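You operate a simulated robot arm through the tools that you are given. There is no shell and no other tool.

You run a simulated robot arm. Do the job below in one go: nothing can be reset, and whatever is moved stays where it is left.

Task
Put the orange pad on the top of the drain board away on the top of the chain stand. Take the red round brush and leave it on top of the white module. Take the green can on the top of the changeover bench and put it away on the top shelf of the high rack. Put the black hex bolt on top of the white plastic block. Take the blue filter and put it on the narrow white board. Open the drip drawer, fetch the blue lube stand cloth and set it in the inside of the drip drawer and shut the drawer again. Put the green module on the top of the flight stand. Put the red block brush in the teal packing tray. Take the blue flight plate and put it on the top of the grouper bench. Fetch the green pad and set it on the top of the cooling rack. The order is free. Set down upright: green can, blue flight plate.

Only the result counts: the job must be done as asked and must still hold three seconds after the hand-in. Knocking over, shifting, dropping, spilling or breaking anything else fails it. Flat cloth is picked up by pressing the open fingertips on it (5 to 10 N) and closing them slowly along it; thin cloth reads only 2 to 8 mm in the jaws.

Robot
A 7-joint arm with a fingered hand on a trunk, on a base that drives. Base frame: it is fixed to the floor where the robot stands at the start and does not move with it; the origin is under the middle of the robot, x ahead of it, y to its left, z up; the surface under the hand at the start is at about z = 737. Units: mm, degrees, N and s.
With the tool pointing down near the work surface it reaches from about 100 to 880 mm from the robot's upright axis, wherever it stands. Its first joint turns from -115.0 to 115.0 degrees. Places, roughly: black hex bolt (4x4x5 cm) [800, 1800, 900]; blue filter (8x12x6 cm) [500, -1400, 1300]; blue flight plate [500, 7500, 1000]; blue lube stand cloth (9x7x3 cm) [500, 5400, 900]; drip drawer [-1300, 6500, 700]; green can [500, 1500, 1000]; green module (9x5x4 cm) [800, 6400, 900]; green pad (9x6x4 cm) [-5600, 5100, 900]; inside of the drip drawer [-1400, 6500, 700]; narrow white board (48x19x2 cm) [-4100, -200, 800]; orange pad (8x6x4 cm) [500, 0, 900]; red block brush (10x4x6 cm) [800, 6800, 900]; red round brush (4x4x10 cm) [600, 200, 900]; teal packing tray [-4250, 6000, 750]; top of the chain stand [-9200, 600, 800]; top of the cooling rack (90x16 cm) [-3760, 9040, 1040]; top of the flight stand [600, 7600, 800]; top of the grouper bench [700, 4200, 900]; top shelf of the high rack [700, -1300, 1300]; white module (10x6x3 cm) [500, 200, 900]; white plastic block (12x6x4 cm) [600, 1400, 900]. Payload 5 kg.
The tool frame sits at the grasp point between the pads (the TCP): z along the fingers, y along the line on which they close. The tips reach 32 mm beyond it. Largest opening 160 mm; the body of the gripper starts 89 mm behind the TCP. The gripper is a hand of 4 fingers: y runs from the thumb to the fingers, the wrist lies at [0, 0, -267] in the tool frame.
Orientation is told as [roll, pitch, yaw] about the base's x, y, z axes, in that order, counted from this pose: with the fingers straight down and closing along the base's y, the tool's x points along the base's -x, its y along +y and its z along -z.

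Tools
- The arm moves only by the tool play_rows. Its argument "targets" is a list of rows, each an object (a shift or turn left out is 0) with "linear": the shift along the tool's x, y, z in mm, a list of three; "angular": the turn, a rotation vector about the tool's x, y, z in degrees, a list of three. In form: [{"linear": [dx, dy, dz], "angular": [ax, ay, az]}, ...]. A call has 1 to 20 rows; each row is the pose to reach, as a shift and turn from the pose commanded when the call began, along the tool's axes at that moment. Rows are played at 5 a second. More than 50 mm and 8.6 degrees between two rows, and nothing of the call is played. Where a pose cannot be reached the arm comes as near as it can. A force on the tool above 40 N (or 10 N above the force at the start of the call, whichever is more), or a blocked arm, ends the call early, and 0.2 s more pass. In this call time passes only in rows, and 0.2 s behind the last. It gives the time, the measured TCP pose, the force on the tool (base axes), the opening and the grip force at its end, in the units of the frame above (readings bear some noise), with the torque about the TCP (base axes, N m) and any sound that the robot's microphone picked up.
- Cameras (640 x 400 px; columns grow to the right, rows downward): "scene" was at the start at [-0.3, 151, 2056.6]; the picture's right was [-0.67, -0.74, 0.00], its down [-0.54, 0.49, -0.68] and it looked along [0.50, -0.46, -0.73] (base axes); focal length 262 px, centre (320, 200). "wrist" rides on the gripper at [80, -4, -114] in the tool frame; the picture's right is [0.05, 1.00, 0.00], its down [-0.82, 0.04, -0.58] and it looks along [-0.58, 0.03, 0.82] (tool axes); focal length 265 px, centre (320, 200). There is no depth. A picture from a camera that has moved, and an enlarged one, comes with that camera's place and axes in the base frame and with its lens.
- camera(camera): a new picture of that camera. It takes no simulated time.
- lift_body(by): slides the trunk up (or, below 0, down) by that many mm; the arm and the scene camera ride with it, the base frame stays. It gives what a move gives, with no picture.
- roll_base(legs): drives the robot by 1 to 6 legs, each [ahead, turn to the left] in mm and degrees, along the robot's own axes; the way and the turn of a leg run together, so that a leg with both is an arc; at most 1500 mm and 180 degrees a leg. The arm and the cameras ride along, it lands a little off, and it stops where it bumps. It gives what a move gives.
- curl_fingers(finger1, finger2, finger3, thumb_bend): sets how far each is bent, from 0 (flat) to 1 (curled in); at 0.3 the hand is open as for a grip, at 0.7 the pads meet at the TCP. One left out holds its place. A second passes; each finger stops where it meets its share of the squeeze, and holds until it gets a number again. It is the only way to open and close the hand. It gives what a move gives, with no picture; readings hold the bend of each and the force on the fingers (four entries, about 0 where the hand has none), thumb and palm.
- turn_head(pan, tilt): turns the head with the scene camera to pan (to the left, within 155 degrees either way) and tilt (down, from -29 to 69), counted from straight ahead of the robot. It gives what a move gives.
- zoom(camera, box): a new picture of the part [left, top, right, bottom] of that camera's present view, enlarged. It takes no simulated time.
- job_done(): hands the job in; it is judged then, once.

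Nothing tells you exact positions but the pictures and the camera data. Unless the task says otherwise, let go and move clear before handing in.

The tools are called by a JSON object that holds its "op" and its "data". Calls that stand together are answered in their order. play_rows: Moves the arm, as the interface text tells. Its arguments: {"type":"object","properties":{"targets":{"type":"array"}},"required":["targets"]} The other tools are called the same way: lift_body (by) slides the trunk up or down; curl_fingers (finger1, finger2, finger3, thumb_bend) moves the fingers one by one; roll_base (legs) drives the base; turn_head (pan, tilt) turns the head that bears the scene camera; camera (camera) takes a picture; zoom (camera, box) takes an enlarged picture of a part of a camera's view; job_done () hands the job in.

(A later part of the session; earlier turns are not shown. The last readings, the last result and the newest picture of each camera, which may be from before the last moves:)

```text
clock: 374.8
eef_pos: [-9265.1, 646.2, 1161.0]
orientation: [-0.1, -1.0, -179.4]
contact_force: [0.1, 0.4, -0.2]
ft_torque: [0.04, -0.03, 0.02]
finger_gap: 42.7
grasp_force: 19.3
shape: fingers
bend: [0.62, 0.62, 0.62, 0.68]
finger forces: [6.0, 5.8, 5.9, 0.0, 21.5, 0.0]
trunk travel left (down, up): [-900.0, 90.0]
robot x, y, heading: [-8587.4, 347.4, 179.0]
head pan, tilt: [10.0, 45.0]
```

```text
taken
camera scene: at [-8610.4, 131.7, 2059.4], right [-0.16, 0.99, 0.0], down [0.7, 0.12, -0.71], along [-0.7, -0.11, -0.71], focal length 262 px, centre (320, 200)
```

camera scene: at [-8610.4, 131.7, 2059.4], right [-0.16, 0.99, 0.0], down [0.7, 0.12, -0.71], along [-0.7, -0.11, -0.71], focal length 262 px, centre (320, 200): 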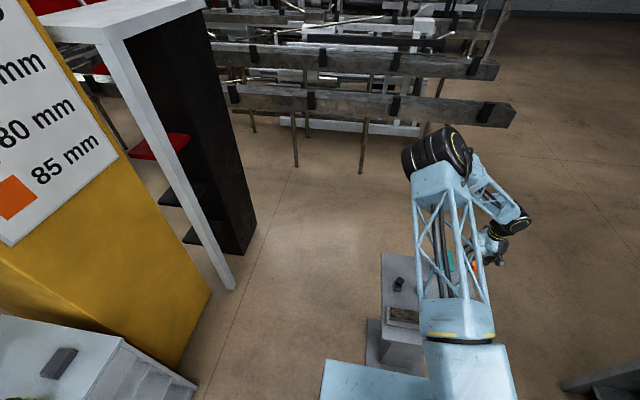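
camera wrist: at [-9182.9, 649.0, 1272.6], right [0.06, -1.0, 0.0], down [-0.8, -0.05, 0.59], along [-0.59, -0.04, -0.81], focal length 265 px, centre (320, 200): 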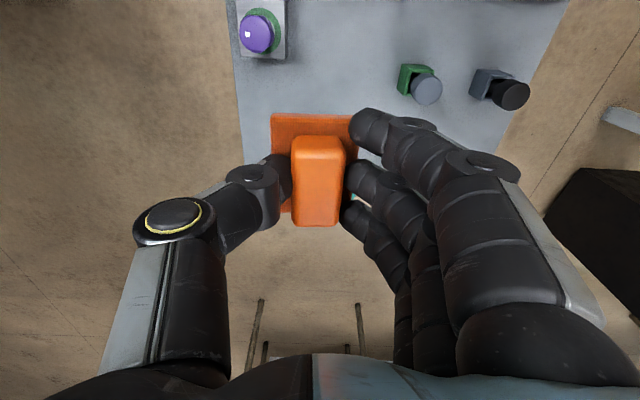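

The wrist view suggests the top is nearer z ≈ 885, putting the free patch at (−9218, 605). I'll shift there and re-check.

{"op": "play_rows", "data": {"targets": [{"linear": [24, 20, 20]}, {"linear": [47, 41, 40]}, {"linear": [47, 41, 80]}]}}

{"op": "camera", "data": {"camera": "wrist"}}

{"op": "zoom", "data": {"camera": "scene", "box": [360, 200, 540, 340]}}

```text
clock: 375.6
eef_pos: [-9221.3, 608.0, 1078.0]
orientation: [0.0, -1.0, -179.2]
contact_force: [-0.5, -0.6, -0.7]
ft_torque: [-0.02, -0.05, 0.04]
finger_gap: 43.0
grasp_force: 19.7
shape: fingers
bend: [0.62, 0.62, 0.62, 0.68]
finger forces: [6.0, 5.8, 5.9, 0.0, 21.3, 0.0]
trunk travel left (down, up): [-900.0, 90.0]
robot x, y, heading: [-8590.4, 351.2, 179.4]
head pan, tilt: [10.0, 45.0]
```

```text
taken
camera wrist: at [-9138.3, 611.7, 1189.5], right [0.06, -1.0, 0.0], down [-0.8, -0.05, 0.59], along [-0.59, -0.04, -0.81], focal length 265 px, centre (320, 200)
```

wrist: 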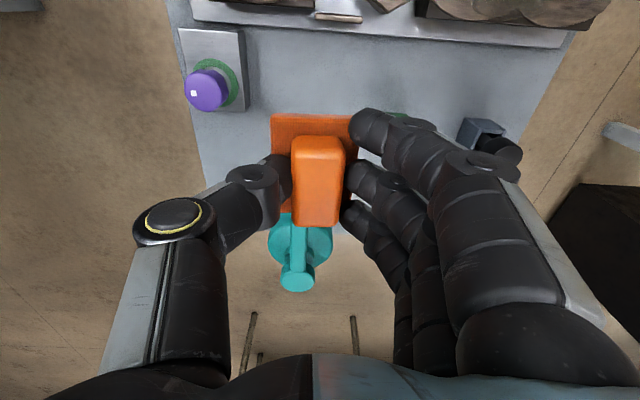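

```text
2.86 times, centred on (450, 270) of scene
camera zoom: at [-8611.5, 133.8, 2059.6], right [-0.16, 0.99, 0.0], down [0.7, 0.11, -0.71], along [-0.7, -0.11, -0.71], focal length 749 px, centre (-51, 0)
```

zoom: 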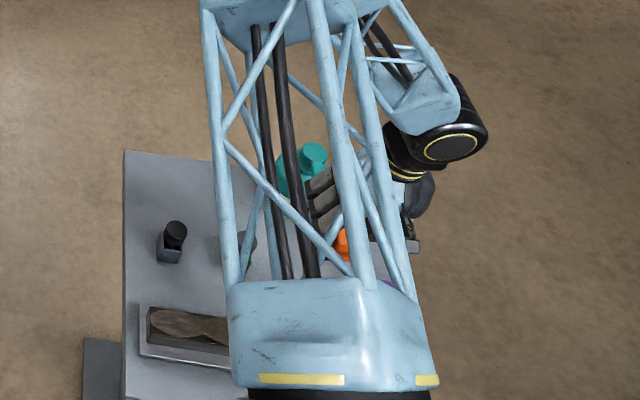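

Clearances look right. I'll descend.

{"op": "play_rows", "data": {"targets": [{"linear": [4, 0, 35]}, {"linear": [4, 0, 70]}, {"linear": [4, 0, 100]}, {"linear": [4, 0, 120]}]}}

{"op": "camera", "data": {"camera": "wrist"}}

```text
clock: 376.6
eef_pos: [-9218.0, 609.2, 953.7]
orientation: [0.0, -1.0, -179.3]
contact_force: [1.1, -0.4, -0.3]
ft_torque: [0.0, 0.01, -0.04]
finger_gap: 42.9
grasp_force: 19.8
shape: fingers
bend: [0.62, 0.62, 0.62, 0.68]
finger forces: [5.9, 5.7, 5.8, 0.0, 21.1, 0.0]
trunk travel left (down, up): [-900.0, 90.0]
robot x, y, heading: [-8587.9, 346.8, 179.0]
head pan, tilt: [10.0, 45.0]
```

```text
taken
camera wrist: at [-9135.3, 613.1, 1066.4], right [0.06, -1.0, 0.0], down [-0.8, -0.05, 0.59], along [-0.59, -0.04, -0.81], focal length 265 px, centre (320, 200)
```

wrist: 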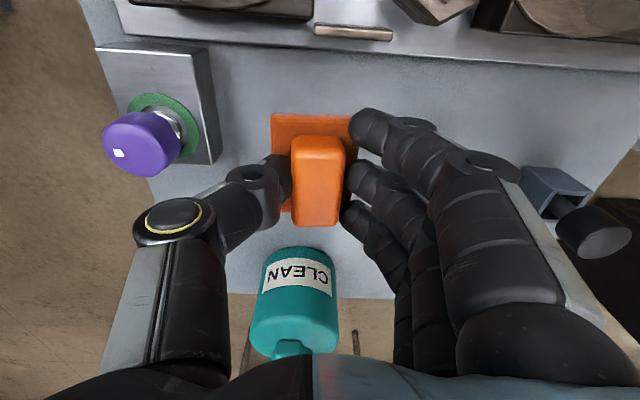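

{"op": "play_rows", "data": {"targets": [{"linear": [0, 0, 4]}, {"linear": [0, 0, 8]}, {"linear": [0, 0, 12]}]}}

```text
clock: 377.4
eef_pos: [-9217.9, 609.4, 944.7]
orientation: [0.0, -1.1, -179.3]
contact_force: [0.4, 0.4, 0.4]
ft_torque: [0.0, -0.01, 0.0]
finger_gap: 42.8
grasp_force: 19.0
shape: fingers
bend: [0.62, 0.62, 0.62, 0.68]
finger forces: [5.9, 5.7, 5.7, 0.0, 21.1, 0.0]
trunk travel left (down, up): [-900.0, 90.0]
robot x, y, heading: [-8585.3, 347.4, 179.3]
head pan, tilt: [10.0, 45.0]
```

{"op": "play_rows", "data": {"targets": [{"linear": [0, 0, 3]}, {"linear": [0, 0, 6]}]}}

{"op": "zoom", "data": {"camera": "wrist", "box": [200, 60, 440, 260]}}

```text
clock: 378.0
eef_pos: [-9217.1, 610.6, 937.1]
orientation: [-0.1, -0.9, -179.3]
contact_force: [-0.4, 0.6, -0.3]
ft_torque: [-0.03, -0.01, -0.02]
finger_gap: 42.7
grasp_force: 20.0
shape: fingers
bend: [0.62, 0.62, 0.62, 0.68]
finger forces: [5.9, 5.7, 5.8, 0.1, 21.0, 0.0]
trunk travel left (down, up): [-900.0, 90.0]
robot x, y, heading: [-8585.8, 345.4, 179.2]
head pan, tilt: [10.0, 45.0]
```

```text
2.00 times, centred on (320, 160) of wrist
camera zoom: at [-9135.4, 613.7, 1049.8], right [0.06, -1.0, 0.0], down [-0.8, -0.05, 0.59], along [-0.59, -0.04, -0.81], focal length 531 px, centre (320, 280)
```

zoom: 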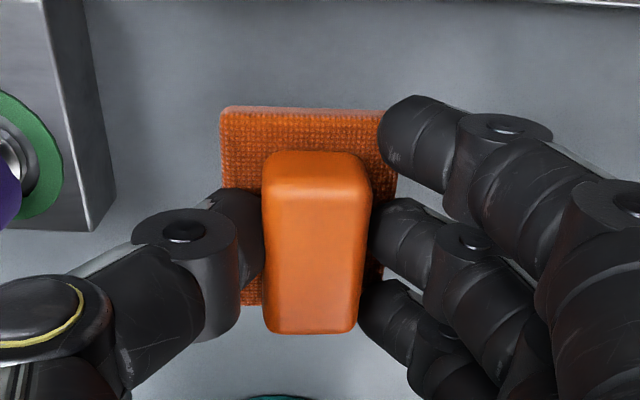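

{"op": "play_rows", "data": {"targets": [{"linear": [0, 0, 2]}, {"linear": [0, 0, 4]}]}}

```text
clock: 378.6
eef_pos: [-9217.4, 609.3, 932.9]
orientation: [-0.1, -1.0, -179.2]
contact_force: [-0.7, 0.5, -1.5]
ft_torque: [0.02, 0.02, -0.02]
finger_gap: 42.9
grasp_force: 19.1
shape: fingers
bend: [0.62, 0.62, 0.62, 0.68]
finger forces: [6.0, 5.7, 5.8, 0.0, 21.2, 0.0]
trunk travel left (down, up): [-900.0, 90.0]
robot x, y, heading: [-8584.6, 349.7, 179.4]
head pan, tilt: [10.0, 45.0]
```

{"op": "play_rows", "data": {"targets": [{"linear": [0, 0, 2]}, {"linear": [0, 0, 4]}]}}

```text
clock: 379.2
eef_pos: [-9218.9, 609.0, 929.9]
orientation: [0.1, -1.0, -179.4]
contact_force: [0.6, -0.7, -0.6]
ft_torque: [0.02, -0.03, -0.01]
finger_gap: 42.7
grasp_force: 19.3
shape: fingers
bend: [0.62, 0.62, 0.62, 0.68]
finger forces: [5.9, 5.7, 5.8, 0.1, 21.1, 0.0]
trunk travel left (down, up): [-900.0, 90.0]
robot x, y, heading: [-8585.7, 346.1, 179.3]
head pan, tilt: [10.0, 45.0]
```

{"op": "play_rows", "data": {"targets": [{"linear": [0, 0, 2]}, {"linear": [0, 0, 4]}, {"linear": [0, 0, 6]}]}}

{"op": "camera", "data": {"camera": "wrist"}}

```text
clock: 380.0
eef_pos: [-9219.1, 609.5, 923.7]
orientation: [0.0, -1.0, -179.2]
contact_force: [0.6, -0.3, -0.9]
ft_torque: [-0.01, 0.01, 0.0]
finger_gap: 42.7
grasp_force: 19.6
shape: fingers
bend: [0.62, 0.62, 0.62, 0.68]
finger forces: [6.0, 5.8, 5.8, 0.1, 21.1, 0.1]
trunk travel left (down, up): [-900.0, 90.0]
robot x, y, heading: [-8585.1, 347.5, 179.3]
head pan, tilt: [10.0, 45.0]
```

```text
taken
camera wrist: at [-9136.6, 613.8, 1036.5], right [0.06, -1.0, 0.0], down [-0.8, -0.05, 0.59], along [-0.59, -0.04, -0.81], focal length 265 px, centre (320, 200)
```

wrist: 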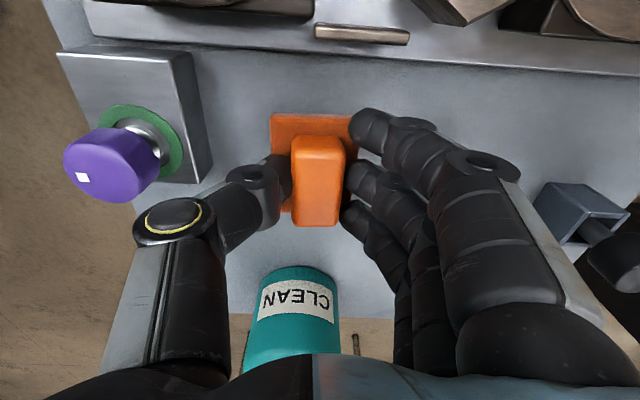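

{"op": "play_rows", "data": {"targets": [{"linear": [0, 0, 3]}, {"linear": [0, 0, 6]}, {"linear": [0, 0, 9]}]}}

```text
clock: 380.8
eef_pos: [-9219.0, 609.1, 914.1]
orientation: [0.1, -0.9, -179.3]
contact_force: [-0.4, -0.1, -1.2]
ft_torque: [-0.02, 0.02, -0.03]
finger_gap: 42.8
grasp_force: 18.9
shape: fingers
bend: [0.62, 0.62, 0.62, 0.68]
finger forces: [5.9, 5.7, 5.8, 0.0, 21.1, 0.1]
trunk travel left (down, up): [-900.0, 90.0]
robot x, y, heading: [-8586.2, 351.3, 179.3]
head pan, tilt: [10.0, 45.0]
```

{"op": "play_rows", "data": {"targets": [{"linear": [0, 0, 3]}, {"linear": [0, 0, 6]}, {"linear": [0, 0, 9]}]}}

{"op": "camera", "data": {"camera": "wrist"}}

```text
clock: 381.6
eef_pos: [-9218.2, 608.7, 905.0]
orientation: [0.0, -1.0, -179.3]
contact_force: [0.2, 0.4, -0.6]
ft_torque: [-0.01, 0.01, 0.01]
finger_gap: 42.6
grasp_force: 19.2
shape: fingers
bend: [0.62, 0.62, 0.62, 0.68]
finger forces: [5.8, 5.7, 5.7, 0.0, 21.1, 0.1]
trunk travel left (down, up): [-900.0, 90.0]
robot x, y, heading: [-8586.5, 347.6, 179.4]
head pan, tilt: [10.0, 45.0]
```

```text
taken
camera wrist: at [-9136.5, 614.2, 1017.7], right [0.06, -1.0, 0.0], down [-0.8, -0.05, 0.59], along [-0.59, -0.04, -0.81], focal length 265 px, centre (320, 200)
```

wrist: 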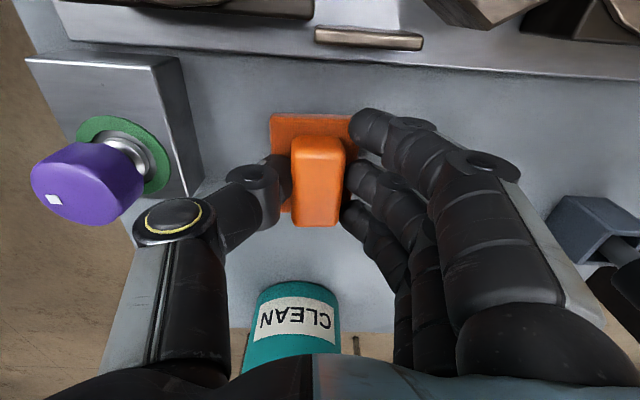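

{"op": "play_rows", "data": {"targets": [{"linear": [0, 0, 2]}, {"linear": [0, 0, 4]}, {"linear": [0, 0, 6]}]}}

```text
clock: 382.4
eef_pos: [-9219.1, 609.6, 899.4]
orientation: [-0.1, -1.0, -179.4]
contact_force: [-0.7, -0.2, 4.4]
ft_torque: [-0.09, -0.14, -0.04]
finger_gap: 42.8
grasp_force: 20.5
shape: fingers
bend: [0.62, 0.62, 0.62, 0.68]
finger forces: [6.7, 6.2, 5.7, 0.0, 22.4, 0.0]
trunk travel left (down, up): [-900.0, 90.0]
robot x, y, heading: [-8589.1, 352.4, 179.1]
head pan, tilt: [10.0, 45.0]
```

Contact at 4 N. I'll release gently.

{"op": "curl_fingers", "data": {"finger1": 0.58, "finger2": 0.58, "finger3": 0.58, "thumb_bend": 0.61}}

{"op": "camera", "data": {"camera": "wrist"}}

```text
clock: 383.4
eef_pos: [-9220.5, 609.2, 899.4]
orientation: [0.0, -1.0, -179.3]
contact_force: [0.4, 0.7, 0.4]
ft_torque: [-0.01, -0.04, 0.01]
finger_gap: 56.1
grasp_force: 0.1
shape: fingers
bend: [0.57, 0.57, 0.57, 0.61]
finger forces: [0.1, 0.1, 0.0, 0.1, 0.0, 0.1]
trunk travel left (down, up): [-900.0, 90.0]
robot x, y, heading: [-8589.8, 349.7, 179.3]
head pan, tilt: [10.0, 45.0]
```

```text
taken
camera wrist: at [-9137.0, 613.6, 1011.6], right [0.06, -1.0, 0.0], down [-0.8, -0.05, 0.59], along [-0.59, -0.04, -0.81], focal length 265 px, centre (320, 200)
```

wrist: 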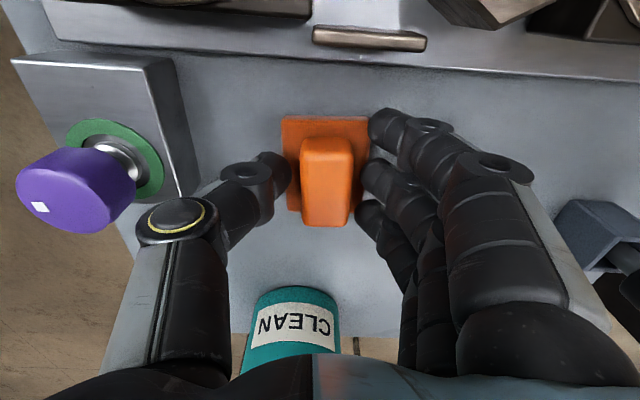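

Released. I'll withdraw straight up.

{"op": "play_rows", "data": {"targets": [{"linear": [0, 0, -15]}, {"linear": [0, 0, -45]}, {"linear": [0, 0, -90]}, {"linear": [0, 0, -140]}, {"linear": [0, 0, -190]}, {"linear": [0, 0, -240]}, {"linear": [0, 0, -290]}, {"linear": [30, 0, -330]}, {"linear": [60, 0, -365]}, {"linear": [90, 0, -400]}]}}

{"op": "camera", "data": {"camera": "wrist"}}

{"op": "turn_head", "data": {"pan": -120, "tilt": 20}}

{"op": "camera", "data": {"camera": "scene"}}

```text
clock: 385.6
eef_pos: [-9122.0, 607.8, 1300.9]
orientation: [0.0, -1.2, -179.3]
contact_force: [0.3, 0.3, -0.9]
ft_torque: [-0.04, 0.07, 0.0]
finger_gap: 56.4
grasp_force: 0.0
shape: fingers
bend: [0.57, 0.57, 0.57, 0.61]
finger forces: [0.0, 0.1, 0.0, 0.0, 0.0, 0.1]
trunk travel left (down, up): [-900.0, 90.0]
robot x, y, heading: [-8588.2, 350.5, 179.3]
head pan, tilt: [10.0, 45.0]
```

```text
taken
camera wrist: at [-9039.6, 611.8, 1413.0], right [0.06, -1.0, 0.0], down [-0.8, -0.05, 0.59], along [-0.59, -0.04, -0.81], focal length 265 px, centre (320, 200)
```

wrist: 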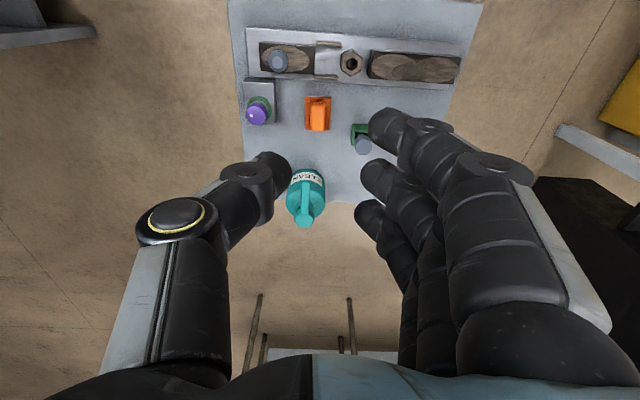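

```text
clock: 387.8
eef_pos: [-9126.0, 607.7, 1299.0]
orientation: [0.0, -1.0, -179.3]
contact_force: [-0.2, 0.2, -0.1]
ft_torque: [0.01, -0.02, 0.01]
finger_gap: 56.6
grasp_force: 0.1
shape: fingers
bend: [0.57, 0.57, 0.57, 0.61]
finger forces: [0.0, 0.1, 0.1, 0.1, 0.1, 0.1]
trunk travel left (down, up): [-900.0, 90.0]
robot x, y, heading: [-8587.8, 350.0, 179.1]
head pan, tilt: [-120.0, 20.0]
```

```text
taken
camera scene: at [-8481.1, 226.1, 2098.2], right [0.86, -0.51, 0.0], down [-0.17, -0.29, -0.94], along [0.48, 0.81, -0.34], focal length 262 px, centre (320, 200)
```

scene: 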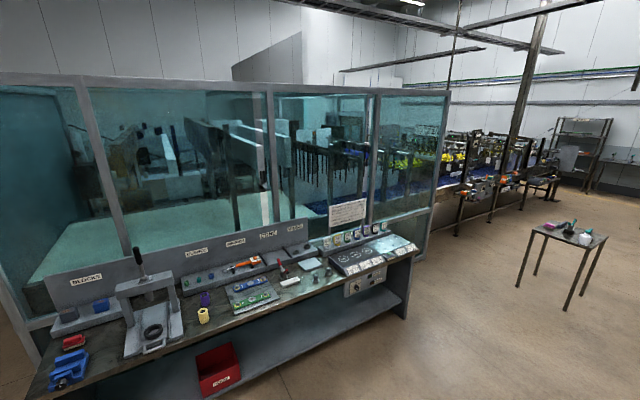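

The orange pad is on the chain stand. Next I need a route to the green pad near (−5600, 5100), so I'll look around.

{"op": "turn_head", "data": {"pan": -60, "tilt": 10}}

{"op": "camera", "data": {"camera": "scene"}}

{"op": "turn_head", "data": {"pan": -150, "tilt": 15}}

{"op": "camera", "data": {"camera": "scene"}}

```text
clock: 389.1
eef_pos: [-9124.7, 609.0, 1298.9]
orientation: [0.0, -1.1, -179.2]
contact_force: [-0.4, 0.5, -0.3]
ft_torque: [-0.03, -0.01, 0.0]
finger_gap: 56.5
grasp_force: 0.1
shape: fingers
bend: [0.57, 0.57, 0.57, 0.61]
finger forces: [0.0, 0.0, 0.0, 0.1, 0.1, 0.1]
trunk travel left (down, up): [-900.0, 90.0]
robot x, y, heading: [-8586.5, 344.0, 179.3]
head pan, tilt: [-60.0, 10.0]
```

```text
taken
camera scene: at [-8574.1, 227.1, 2114.5], right [0.87, 0.49, 0.0], down [0.09, -0.15, -0.98], along [-0.48, 0.86, -0.17], focal length 262 px, centre (320, 200)
```

scene: 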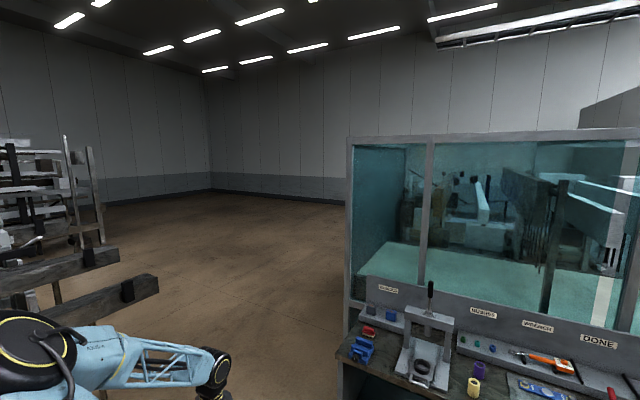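

```text
clock: 390.7
eef_pos: [-9124.0, 607.7, 1299.7]
orientation: [0.0, -1.0, -179.3]
contact_force: [0.2, -0.4, -0.1]
ft_torque: [-0.01, 0.01, -0.03]
finger_gap: 56.7
grasp_force: 0.1
shape: fingers
bend: [0.57, 0.57, 0.57, 0.61]
finger forces: [0.0, 0.0, 0.0, 0.1, 0.0, 0.0]
trunk travel left (down, up): [-900.0, 90.0]
robot x, y, heading: [-8584.6, 350.2, 179.4]
head pan, tilt: [-150.0, 15.0]
```

```text
taken
camera scene: at [-8447.2, 191.8, 2106.4], right [0.49, -0.87, 0.0], down [-0.23, -0.13, -0.97], along [0.84, 0.47, -0.26], focal length 262 px, centre (320, 200)
```

scene: 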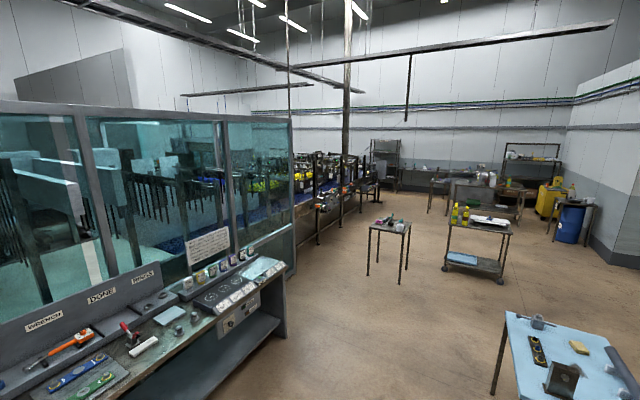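

West of here is open floor. I'll retract the arm and go around the south of the stand, then north along the west side of the glass enclosure.

{"op": "play_rows", "data": {"targets": [{"linear": [35, 25, 0]}, {"linear": [70, 50, 0]}, {"linear": [105, 75, 0]}, {"linear": [135, 110, 0]}]}}

{"op": "roll_base", "data": {"legs": [[-310, 0], [0, 42], [900, 0]]}}

```text
clock: 391.7
eef_pos: [-8981.9, 502.0, 1297.8]
orientation: [-0.1, -1.2, -179.3]
contact_force: [-0.1, 0.8, -1.0]
ft_torque: [0.0, 0.07, -0.01]
finger_gap: 56.2
grasp_force: 0.0
shape: fingers
bend: [0.57, 0.57, 0.57, 0.61]
finger forces: [0.0, 0.0, 0.0, 0.0, 0.0, 0.0]
trunk travel left (down, up): [-900.0, 90.0]
robot x, y, heading: [-8586.3, 344.6, 179.1]
head pan, tilt: [-150.0, 15.0]
```

```text
clock: 400.2
eef_pos: [-9355.7, -382.6, 1299.2]
orientation: [0.0, -0.9, -138.2]
contact_force: [0.4, 0.9, -0.1]
ft_torque: [0.01, 0.0, 0.0]
finger_gap: 56.6
grasp_force: 0.0
shape: fingers
bend: [0.57, 0.57, 0.57, 0.61]
finger forces: [0.1, 0.0, 0.0, 0.0, 0.0, 0.1]
trunk travel left (down, up): [-900.0, 90.0]
robot x, y, heading: [-8951.5, -239.8, -139.6]
head pan, tilt: [-150.0, 15.0]
```

{"op": "roll_base", "data": {"legs": [[0, -41], [950, 0], [0, -90]]}}

{"op": "turn_head", "data": {"pan": 0, "tilt": 10}}

{"op": "camera", "data": {"camera": "scene"}}

```text
clock: 404.3
eef_pos: [-9554.8, -86.4, 1298.8]
orientation: [-0.1, -1.1, -178.8]
contact_force: [1.8, 0.7, 0.4]
ft_torque: [-0.02, 0.11, -0.02]
finger_gap: 56.5
grasp_force: 0.0
shape: fingers
bend: [0.57, 0.57, 0.57, 0.61]
finger forces: [0.1, 0.0, 0.0, 0.0, 0.1, 0.0]
trunk travel left (down, up): [-900.0, 90.0]
robot x, y, heading: [-9159.2, -237.9, 179.8]
head pan, tilt: [-150.0, 15.0]
stopped in leg 2: the robot was blocked; the commanded pose is now the measured one
```

```text
clock: 406.6
eef_pos: [-9559.4, -84.8, 1297.9]
orientation: [-0.1, -1.0, -178.8]
contact_force: [0.5, 0.4, 1.0]
ft_torque: [-0.03, 0.0, 0.02]
finger_gap: 56.3
grasp_force: 0.1
shape: fingers
bend: [0.57, 0.57, 0.57, 0.61]
finger forces: [0.1, 0.0, 0.0, 0.0, 0.1, 0.1]
trunk travel left (down, up): [-900.0, 90.0]
robot x, y, heading: [-9158.8, -236.2, 179.8]
head pan, tilt: [0.0, 10.0]
```

```text
taken
camera scene: at [-9193.5, -440.5, 2114.5], right [0.0, 1.0, 0.0], down [0.17, 0.0, -0.98], along [-0.98, 0.0, -0.17], focal length 262 px, centre (320, 200)
```

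scene: 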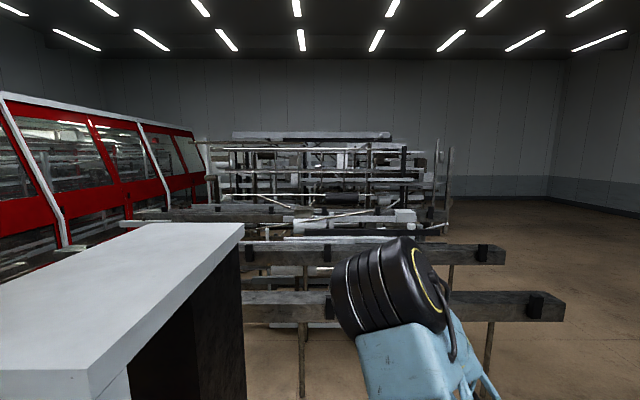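

I'm blocked by something. I'll look down around the base.

{"op": "turn_head", "data": {"pan": 0, "tilt": 55}}

{"op": "camera", "data": {"camera": "scene"}}

{"op": "turn_head", "data": {"pan": -50, "tilt": 65}}

{"op": "camera", "data": {"camera": "scene"}}

```text
clock: 407.7
eef_pos: [-9559.6, -84.6, 1297.6]
orientation: [-0.1, -1.0, -178.8]
contact_force: [-0.3, -0.2, -0.4]
ft_torque: [0.03, 0.01, -0.01]
finger_gap: 56.7
grasp_force: 0.1
shape: fingers
bend: [0.57, 0.57, 0.57, 0.61]
finger forces: [0.0, 0.0, 0.0, 0.0, 0.1, 0.1]
trunk travel left (down, up): [-900.0, 90.0]
robot x, y, heading: [-9157.8, -240.5, 179.8]
head pan, tilt: [0.0, 55.0]
```

```text
taken
camera scene: at [-9172.5, -440.7, 2046.2], right [0.0, 1.0, 0.0], down [0.82, 0.0, -0.57], along [-0.57, 0.0, -0.82], focal length 262 px, centre (320, 200)
```

scene: 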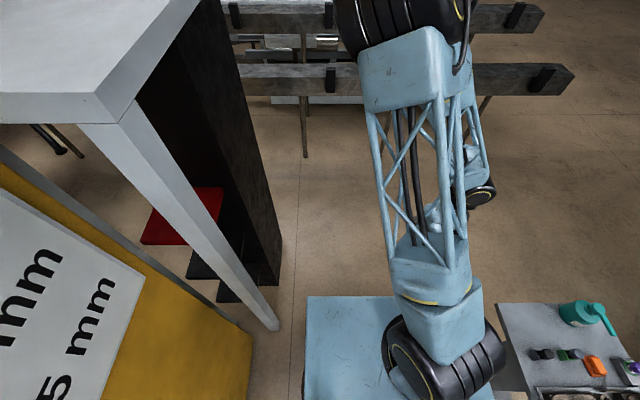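

```text
clock: 408.9
eef_pos: [-9559.4, -85.2, 1297.1]
orientation: [-0.2, -1.0, -178.8]
contact_force: [0.8, -0.1, -0.1]
ft_torque: [0.01, 0.02, 0.0]
finger_gap: 56.4
grasp_force: 0.0
shape: fingers
bend: [0.57, 0.57, 0.57, 0.61]
finger forces: [0.0, 0.1, 0.0, 0.0, 0.0, 0.0]
trunk travel left (down, up): [-900.0, 90.0]
robot x, y, heading: [-9160.9, -239.3, 179.8]
head pan, tilt: [-50.0, 65.0]
```

```text
taken
camera scene: at [-9139.3, -394.4, 2034.5], right [0.77, 0.64, 0.0], down [0.58, -0.7, -0.42], along [-0.27, 0.32, -0.91], focal length 262 px, centre (320, 200)
```

scene: 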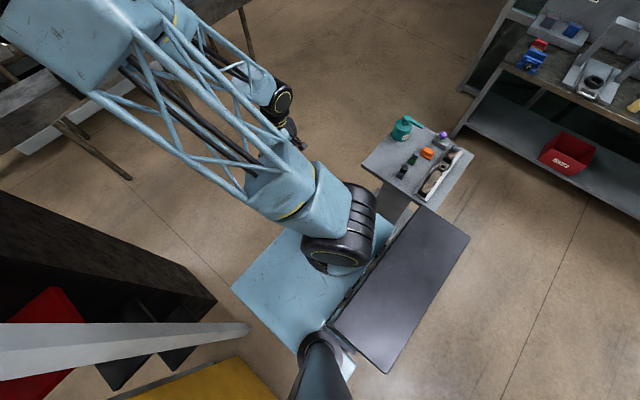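

{"op": "turn_head", "data": {"pan": -20, "tilt": 15}}

{"op": "camera", "data": {"camera": "scene"}}

{"op": "turn_head", "data": {"pan": 60, "tilt": 60}}

{"op": "camera", "data": {"camera": "scene"}}

{"op": "turn_head", "data": {"pan": -110, "tilt": 60}}

{"op": "camera", "data": {"camera": "scene"}}

```text
clock: 410.1
eef_pos: [-9558.4, -86.3, 1298.1]
orientation: [-0.2, -0.9, -178.8]
contact_force: [-0.5, 0.3, -0.2]
ft_torque: [0.03, -0.01, 0.0]
finger_gap: 56.7
grasp_force: 0.1
shape: fingers
bend: [0.57, 0.57, 0.57, 0.61]
finger forces: [0.0, 0.0, 0.1, 0.0, 0.0, 0.0]
trunk travel left (down, up): [-900.0, 90.0]
robot x, y, heading: [-9161.1, -239.8, 180.0]
head pan, tilt: [-20.0, 15.0]
```

```text
taken
camera scene: at [-9188.1, -408.6, 2106.3], right [0.35, 0.94, 0.0], down [0.24, -0.09, -0.97], along [-0.91, 0.33, -0.26], focal length 262 px, centre (320, 200)
```

scene: 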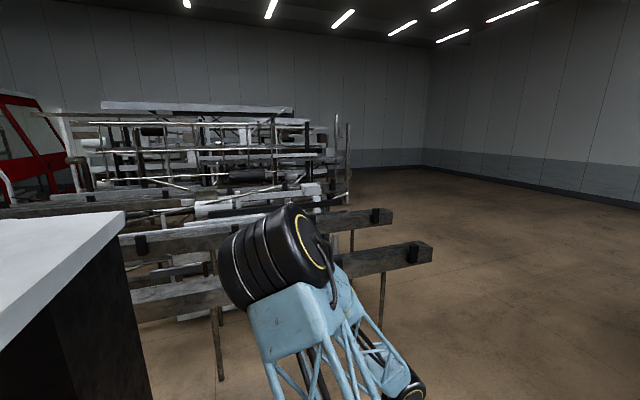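

```text
clock: 411.6
eef_pos: [-9559.8, -84.8, 1298.2]
orientation: [-0.1, -1.1, -178.8]
contact_force: [0.5, 0.9, 0.2]
ft_torque: [-0.02, 0.03, 0.0]
finger_gap: 56.2
grasp_force: 0.0
shape: fingers
bend: [0.57, 0.57, 0.57, 0.61]
finger forces: [0.0, 0.0, 0.1, 0.0, 0.0, 0.0]
trunk travel left (down, up): [-900.0, 90.0]
robot x, y, heading: [-9162.0, -240.1, 180.0]
head pan, tilt: [60.0, 60.0]
```

```text
taken
camera scene: at [-9134.1, -498.5, 2040.1], right [-0.86, 0.5, 0.0], down [0.44, 0.75, -0.5], along [-0.25, -0.43, -0.87], focal length 262 px, centre (320, 200)
```

scene: 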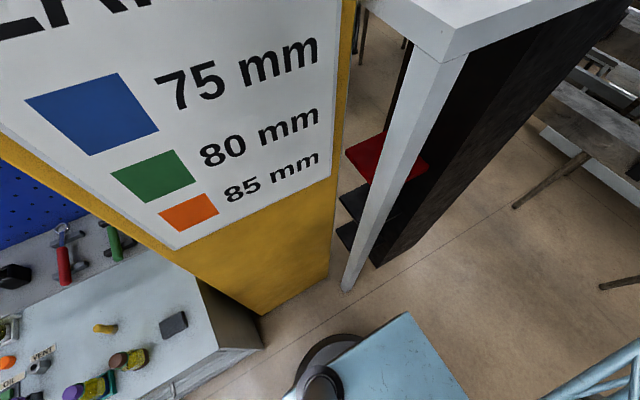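

```text
clock: 414.2
eef_pos: [-9558.6, -84.7, 1297.6]
orientation: [-0.2, -1.0, -178.8]
contact_force: [0.4, -0.9, -0.6]
ft_torque: [0.03, 0.02, 0.0]
finger_gap: 56.5
grasp_force: 0.0
shape: fingers
bend: [0.57, 0.57, 0.57, 0.61]
finger forces: [0.0, 0.1, 0.0, 0.1, 0.1, 0.0]
trunk travel left (down, up): [-900.0, 90.0]
robot x, y, heading: [-9163.7, -235.8, 179.9]
head pan, tilt: [-110.0, 60.0]
```

```text
taken
camera scene: at [-9077.4, -378.4, 2040.1], right [0.94, -0.35, 0.0], down [-0.3, -0.81, -0.5], along [0.17, 0.47, -0.87], focal length 262 px, centre (320, 200)
```

scene: 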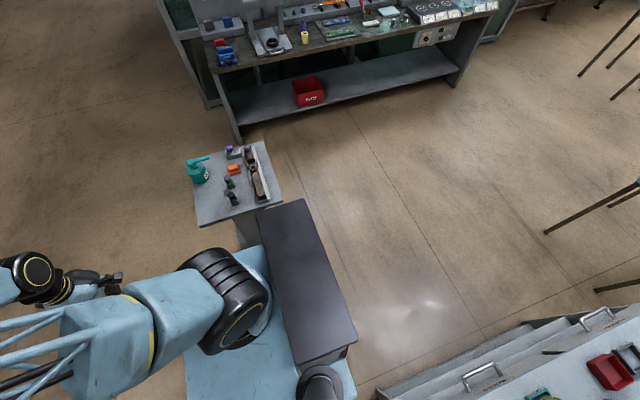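

I can't see an obvious obstacle. I'll try a short drive with a slightly different heading to find out.

{"op": "roll_base", "data": {"legs": [[0, -8], [300, 0]]}}

```text
clock: 415.5
eef_pos: [-9534.9, -34.1, 1296.7]
orientation: [-0.1, -1.0, 173.4]
contact_force: [0.2, 0.0, 0.7]
ft_torque: [-0.01, -0.01, -0.02]
finger_gap: 56.3
grasp_force: 0.0
shape: fingers
bend: [0.57, 0.57, 0.57, 0.61]
finger forces: [0.0, 0.1, 0.0, 0.0, 0.0, 0.1]
trunk travel left (down, up): [-900.0, 90.0]
robot x, y, heading: [-9162.3, -240.2, 171.9]
head pan, tilt: [-110.0, 60.0]
stopped in leg 2: the robot was blocked; the commanded pose is now the measured one
```

{"op": "camera", "data": {"camera": "wrist"}}

{"op": "turn_head", "data": {"pan": 15, "tilt": 69}}

{"op": "camera", "data": {"camera": "scene"}}

{"op": "turn_head", "data": {"pan": -20, "tilt": 60}}

{"op": "camera", "data": {"camera": "scene"}}

```text
taken
camera wrist: at [-9452.9, -39.8, 1409.8], right [-0.06, -1.0, 0.0], down [-0.8, 0.05, 0.59], along [-0.59, 0.04, -0.81], focal length 265 px, centre (320, 200)
```

wrist: 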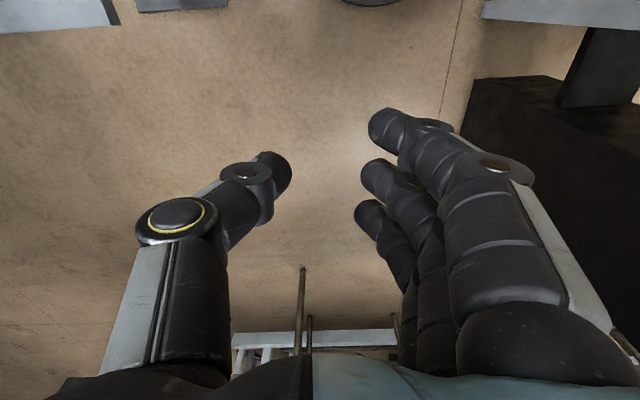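

```text
clock: 417.6
eef_pos: [-9534.7, -33.2, 1298.2]
orientation: [-0.1, -1.0, 173.5]
contact_force: [-0.3, -0.8, -0.4]
ft_torque: [0.01, -0.03, -0.02]
finger_gap: 56.5
grasp_force: 0.0
shape: fingers
bend: [0.57, 0.57, 0.57, 0.61]
finger forces: [0.1, 0.0, 0.0, 0.1, 0.1, 0.1]
trunk travel left (down, up): [-900.0, 90.0]
robot x, y, heading: [-9161.1, -238.1, 172.0]
head pan, tilt: [15.0, 68.8]
```

```text
taken
camera scene: at [-9184.3, -453.7, 2030.7], right [-0.12, 0.99, 0.0], down [0.93, 0.11, -0.36], along [-0.36, -0.04, -0.93], focal length 262 px, centre (320, 200)
```

scene: 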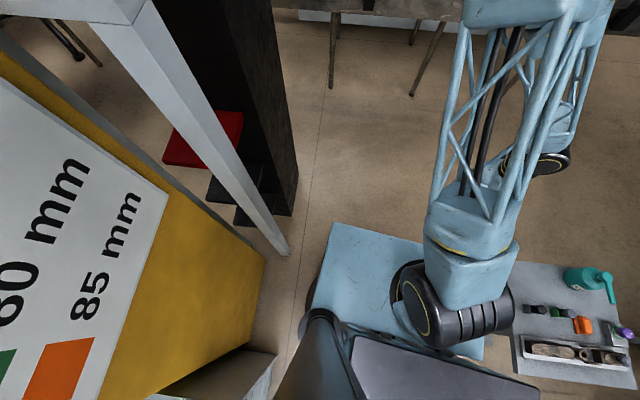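

```text
clock: 418.6
eef_pos: [-9534.9, -33.2, 1297.2]
orientation: [-0.2, -0.9, 173.5]
contact_force: [-0.5, 0.1, 0.1]
ft_torque: [0.03, -0.01, -0.02]
finger_gap: 56.5
grasp_force: 0.1
shape: fingers
bend: [0.57, 0.57, 0.57, 0.61]
finger forces: [0.0, 0.1, 0.1, 0.1, 0.1, 0.0]
trunk travel left (down, up): [-900.0, 90.0]
robot x, y, heading: [-9158.7, -239.5, 171.7]
head pan, tilt: [-20.0, 60.0]
```

```text
taken
camera scene: at [-9187.6, -415.8, 2040.0], right [0.47, 0.88, 0.0], down [0.76, -0.41, -0.5], along [-0.44, 0.24, -0.87], focal length 262 px, centre (320, 200)
```

scene: 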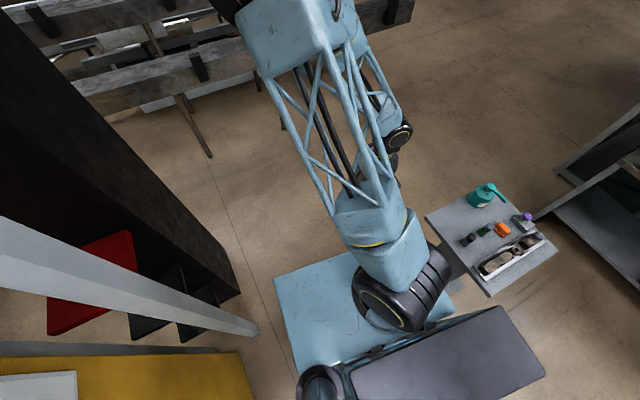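

{"op": "turn_head", "data": {"pan": 0, "tilt": -25}}

{"op": "camera", "data": {"camera": "scene"}}

{"op": "turn_head", "data": {"pan": 40, "tilt": 35}}

{"op": "camera", "data": {"camera": "scene"}}

```text
clock: 420.2
eef_pos: [-9534.9, -34.1, 1298.3]
orientation: [-0.1, -1.0, 173.5]
contact_force: [0.2, 0.3, -0.2]
ft_torque: [0.0, 0.01, 0.01]
finger_gap: 56.8
grasp_force: 0.1
shape: fingers
bend: [0.57, 0.57, 0.57, 0.61]
finger forces: [0.1, 0.0, 0.0, 0.0, 0.0, 0.0]
trunk travel left (down, up): [-900.0, 90.0]
robot x, y, heading: [-9161.2, -238.1, 171.8]
head pan, tilt: [0.0, -25.0]
```

```text
taken
camera scene: at [-9199.1, -437.1, 2166.2], right [0.14, 0.99, 0.0], down [-0.42, 0.06, -0.91], along [-0.9, 0.13, 0.42], focal length 262 px, centre (320, 200)
```

scene: 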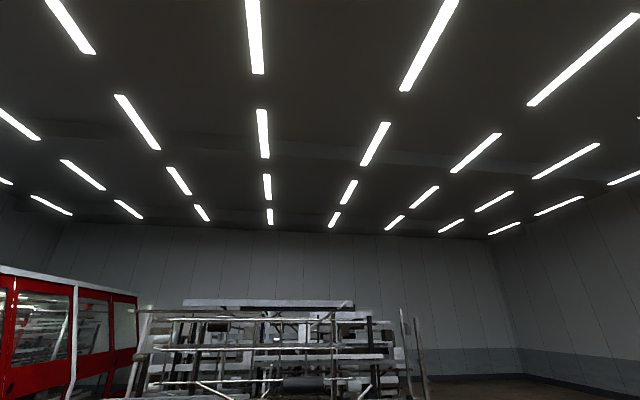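

```text
clock: 421.5
eef_pos: [-9535.5, -34.3, 1297.4]
orientation: [-0.1, -0.9, 173.4]
contact_force: [-0.4, -0.3, -0.2]
ft_torque: [-0.01, -0.01, 0.03]
finger_gap: 56.3
grasp_force: 0.0
shape: fingers
bend: [0.57, 0.57, 0.57, 0.61]
finger forces: [0.0, 0.0, 0.0, 0.0, 0.0, 0.1]
trunk travel left (down, up): [-900.0, 90.0]
robot x, y, heading: [-9157.7, -237.1, 172.0]
head pan, tilt: [40.0, 35.0]
```

```text
taken
camera scene: at [-9203.5, -493.5, 2074.4], right [-0.53, 0.85, 0.0], down [0.49, 0.3, -0.82], along [-0.7, -0.43, -0.57], focal length 262 px, centre (320, 200)
```

scene: 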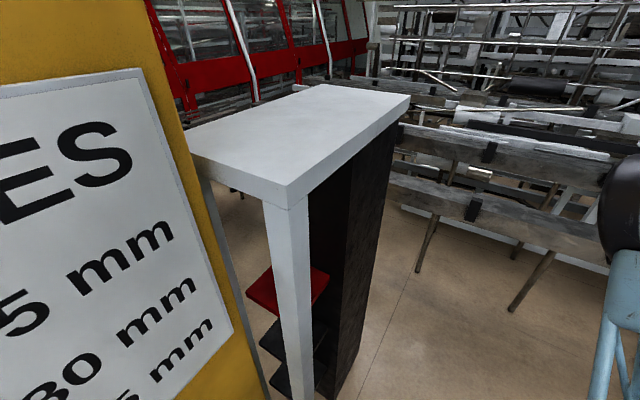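

Driving west seems barred, so I'll take the eastern way round instead: back along the corridor, then north-east between the small table and the conveyor, and on to the main aisle.

{"op": "roll_base", "data": {"legs": [[0, -138], [1050, 0], [0, -32], [1150, 0], [1140, 0]]}}

{"op": "turn_head", "data": {"pan": 30, "tilt": 25}}

{"op": "camera", "data": {"camera": "scene"}}

```text
clock: 425.4
eef_pos: [-9020.8, 125.3, 1297.6]
orientation: [0.0, -1.0, 94.2]
contact_force: [0.2, 0.8, 0.3]
ft_torque: [-0.02, 0.04, -0.02]
finger_gap: 57.2
grasp_force: 0.0
shape: fingers
bend: [0.57, 0.57, 0.57, 0.61]
finger forces: [0.0, 0.0, 0.1, 0.0, 0.1, 0.0]
trunk travel left (down, up): [-900.0, 90.0]
robot x, y, heading: [-9128.0, -281.8, 104.3]
head pan, tilt: [40.0, 35.0]
stopped in leg 1: the robot was blocked; the commanded pose is now the measured one
```

```text
clock: 426.1
eef_pos: [-9022.9, 125.6, 1297.7]
orientation: [-0.1, -1.1, 94.5]
contact_force: [-0.4, -0.7, 0.0]
ft_torque: [0.02, -0.05, 0.02]
finger_gap: 57.1
grasp_force: 0.1
shape: fingers
bend: [0.57, 0.57, 0.57, 0.61]
finger forces: [0.1, 0.1, 0.0, 0.0, 0.0, 0.0]
trunk travel left (down, up): [-900.0, 90.0]
robot x, y, heading: [-9127.3, -277.8, 104.6]
head pan, tilt: [30.0, 25.0]
```

```text
taken
camera scene: at [-9377.0, -320.6, 2089.7], right [0.71, 0.7, 0.0], down [0.3, -0.3, -0.91], along [-0.63, 0.65, -0.42], focal length 262 px, centre (320, 200)
```

scene: 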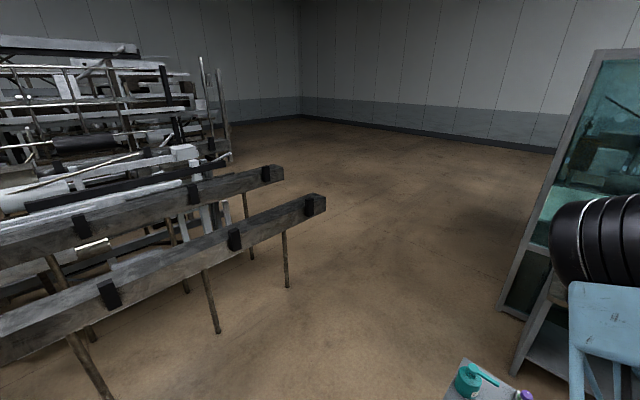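

The turn is blocked too. I'll undo: turn back left and reverse out the way I came.

{"op": "roll_base", "data": {"legs": [[0, 70], [-250, 0]]}}

```text
clock: 431.1
eef_pos: [-9229.6, -65.8, 1298.8]
orientation: [0.1, -1.1, 164.5]
contact_force: [0.4, -1.4, -0.1]
ft_torque: [0.05, 0.07, -0.01]
finger_gap: 57.0
grasp_force: 0.0
shape: fingers
bend: [0.57, 0.57, 0.57, 0.61]
finger forces: [0.0, 0.0, 0.0, 0.0, 0.1, 0.0]
trunk travel left (down, up): [-900.0, 90.0]
robot x, y, heading: [-8887.7, -300.5, 174.2]
head pan, tilt: [30.0, 25.0]
```

The arm itself had touched something and shifted slightly. I'll now turn right toward the east and go back through the corridor.

{"op": "roll_base", "data": {"legs": [[0, -70]]}}

```text
clock: 434.6
eef_pos: [-8790.8, 105.6, 1297.6]
orientation: [0.1, -1.0, 96.0]
contact_force: [-0.1, 0.0, -0.3]
ft_torque: [0.0, 0.01, 0.01]
finger_gap: 57.1
grasp_force: 0.0
shape: fingers
bend: [0.57, 0.57, 0.57, 0.61]
finger forces: [0.0, 0.0, 0.0, 0.0, 0.1, 0.0]
trunk travel left (down, up): [-900.0, 90.0]
robot x, y, heading: [-8891.8, -296.2, 105.8]
head pan, tilt: [30.0, 25.0]
```

{"op": "roll_base", "data": {"legs": [[0, -72], [880, 0], [0, -32]]}}

{"op": "turn_head", "data": {"pan": 160, "tilt": 30}}

{"op": "camera", "data": {"camera": "scene"}}

```text
clock: 444.1
eef_pos: [-7787.9, 5.1, 1296.7]
orientation: [0.0, -1.0, -8.3]
contact_force: [-0.2, -0.2, -0.3]
ft_torque: [0.05, -0.02, 0.0]
finger_gap: 57.2
grasp_force: 0.0
shape: fingers
bend: [0.57, 0.57, 0.57, 0.61]
finger forces: [0.1, 0.0, 0.1, 0.0, 0.1, 0.0]
trunk travel left (down, up): [-900.0, 90.0]
robot x, y, heading: [-8157.5, 196.5, 2.0]
head pan, tilt: [30.0, 25.0]
```

```text
clock: 446.2
eef_pos: [-7787.6, 5.8, 1298.0]
orientation: [-0.1, -1.0, -8.3]
contact_force: [0.1, -0.2, -0.3]
ft_torque: [0.0, 0.0, 0.01]
finger_gap: 57.1
grasp_force: 0.1
shape: fingers
bend: [0.57, 0.57, 0.57, 0.61]
finger forces: [0.1, 0.0, 0.0, 0.1, 0.1, 0.0]
trunk travel left (down, up): [-900.0, 90.0]
robot x, y, heading: [-8160.8, 198.1, 1.8]
head pan, tilt: [154.7, 30.0]
```

```text
taken
camera scene: at [-8306.8, 437.7, 2082.2], right [0.4, 0.92, 0.0], down [0.46, -0.2, -0.87], along [-0.79, 0.35, -0.5], focal length 262 px, centre (320, 200)
```

scene: 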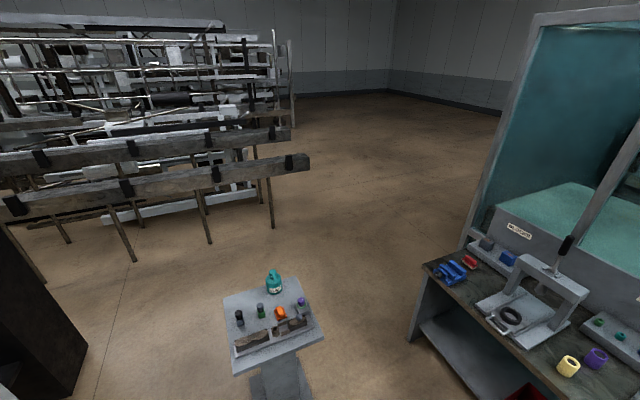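

{"op": "roll_base", "data": {"legs": [[0, 5], [1100, 0], [1075, 0]]}}

{"op": "turn_head", "data": {"pan": 45, "tilt": 30}}

{"op": "camera", "data": {"camera": "scene"}}

```text
clock: 457.4
eef_pos: [-5630.7, 356.4, 1297.1]
orientation: [-0.1, -0.9, -1.0]
contact_force: [-0.2, 0.5, -0.9]
ft_torque: [0.0, 0.01, 0.01]
finger_gap: 57.1
grasp_force: 0.1
shape: fingers
bend: [0.57, 0.57, 0.57, 0.61]
finger forces: [0.0, 0.1, 0.0, 0.1, 0.1, 0.0]
trunk travel left (down, up): [-900.0, 90.0]
robot x, y, heading: [-6025.3, 500.8, 9.1]
head pan, tilt: [154.7, 30.0]
```

```text
clock: 459.2
eef_pos: [-5630.7, 355.5, 1297.0]
orientation: [-0.1, -1.1, -1.0]
contact_force: [-1.0, 0.3, 0.0]
ft_torque: [-0.02, 0.0, 0.0]
finger_gap: 57.2
grasp_force: 0.1
shape: fingers
bend: [0.57, 0.57, 0.57, 0.61]
finger forces: [0.1, 0.1, 0.0, 0.0, 0.0, 0.0]
trunk travel left (down, up): [-900.0, 90.0]
robot x, y, heading: [-6027.3, 499.6, 9.1]
head pan, tilt: [45.0, 30.0]
```

```text
taken
camera scene: at [-6061.2, 766.1, 2082.2], right [0.81, -0.59, 0.0], down [-0.29, -0.4, -0.87], along [0.51, 0.7, -0.5], focal length 262 px, centre (320, 200)
```

scene: 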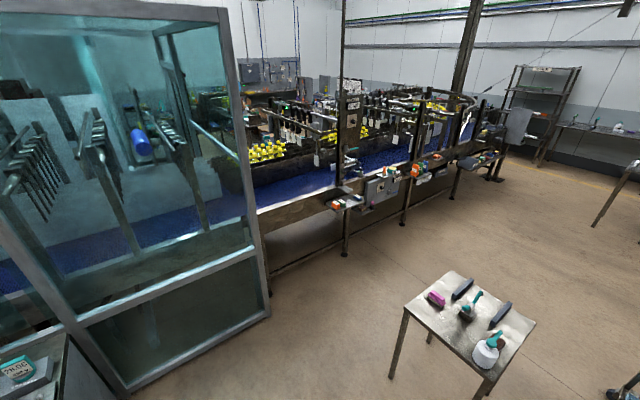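

{"op": "roll_base", "data": {"legs": [[0, 63], [1060, 0], [0, -43], [580, 0], [0, -29]]}}

```text
clock: 473.9
eef_pos: [-4810.4, 1534.1, 1296.6]
orientation: [-0.1, -1.0, -11.4]
contact_force: [0.1, 0.3, 0.9]
ft_torque: [0.02, -0.01, 0.03]
finger_gap: 57.0
grasp_force: 0.0
shape: fingers
bend: [0.57, 0.57, 0.57, 0.61]
finger forces: [0.0, 0.0, 0.0, 0.0, 0.1, 0.1]
trunk travel left (down, up): [-900.0, 90.0]
robot x, y, heading: [-5169.3, 1749.6, -1.5]
head pan, tilt: [45.0, 30.0]
```

{"op": "roll_base", "data": {"legs": [[0, 1], [1500, 0], [1500, 0], [1400, 0]]}}

```text
clock: 495.6
eef_pos: [-358.5, 1339.0, 1297.5]
orientation: [-0.1, -1.0, -11.8]
contact_force: [0.1, -0.5, -0.3]
ft_torque: [0.0, 0.02, 0.02]
finger_gap: 57.4
grasp_force: 0.1
shape: fingers
bend: [0.57, 0.57, 0.57, 0.61]
finger forces: [0.0, 0.0, 0.0, 0.0, 0.0, 0.0]
trunk travel left (down, up): [-900.0, 90.0]
robot x, y, heading: [-719.3, 1553.3, -1.8]
head pan, tilt: [45.0, 30.0]
```

{"op": "roll_base", "data": {"legs": [[0, 52], [820, 0], [0, 40]]}}

{"op": "turn_head", "data": {"pan": 0, "tilt": 20}}

{"op": "camera", "data": {"camera": "scene"}}

```text
clock: 504.3
eef_pos: [2.2, 2551.6, 1298.0]
orientation: [-0.1, -1.1, 79.9]
contact_force: [0.3, 0.7, -0.9]
ft_torque: [0.0, -0.03, 0.01]
finger_gap: 57.3
grasp_force: 0.1
shape: fingers
bend: [0.57, 0.57, 0.57, 0.61]
finger forces: [0.0, 0.0, 0.0, 0.1, 0.0, 0.0]
trunk travel left (down, up): [-900.0, 90.0]
robot x, y, heading: [-204.0, 2188.9, 89.9]
head pan, tilt: [45.0, 30.0]
```

```text
clock: 505.4
eef_pos: [3.1, 2552.7, 1298.9]
orientation: [-0.2, -1.0, 79.9]
contact_force: [-0.5, 1.5, -0.7]
ft_torque: [0.0, 0.0, -0.03]
finger_gap: 56.8
grasp_force: 0.0
shape: fingers
bend: [0.57, 0.57, 0.57, 0.61]
finger forces: [0.0, 0.0, 0.0, 0.1, 0.0, 0.1]
trunk travel left (down, up): [-900.0, 90.0]
robot x, y, heading: [-202.2, 2189.4, 90.0]
head pan, tilt: [0.0, 20.0]
```

```text
taken
camera scene: at [-405.3, 2222.8, 2098.2], right [1.0, 0.0, 0.0], down [0.0, -0.34, -0.94], along [0.0, 0.94, -0.34], focal length 262 px, centre (320, 200)
```

scene: 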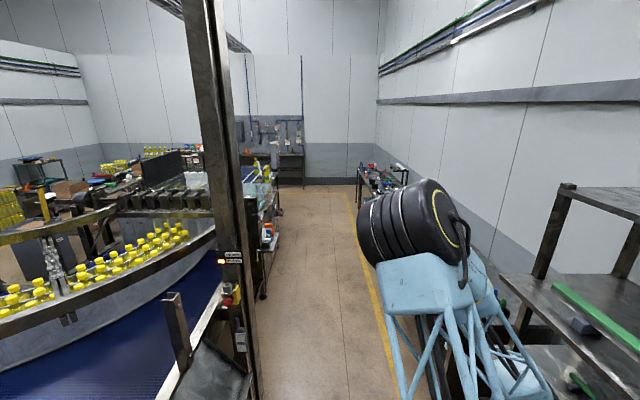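

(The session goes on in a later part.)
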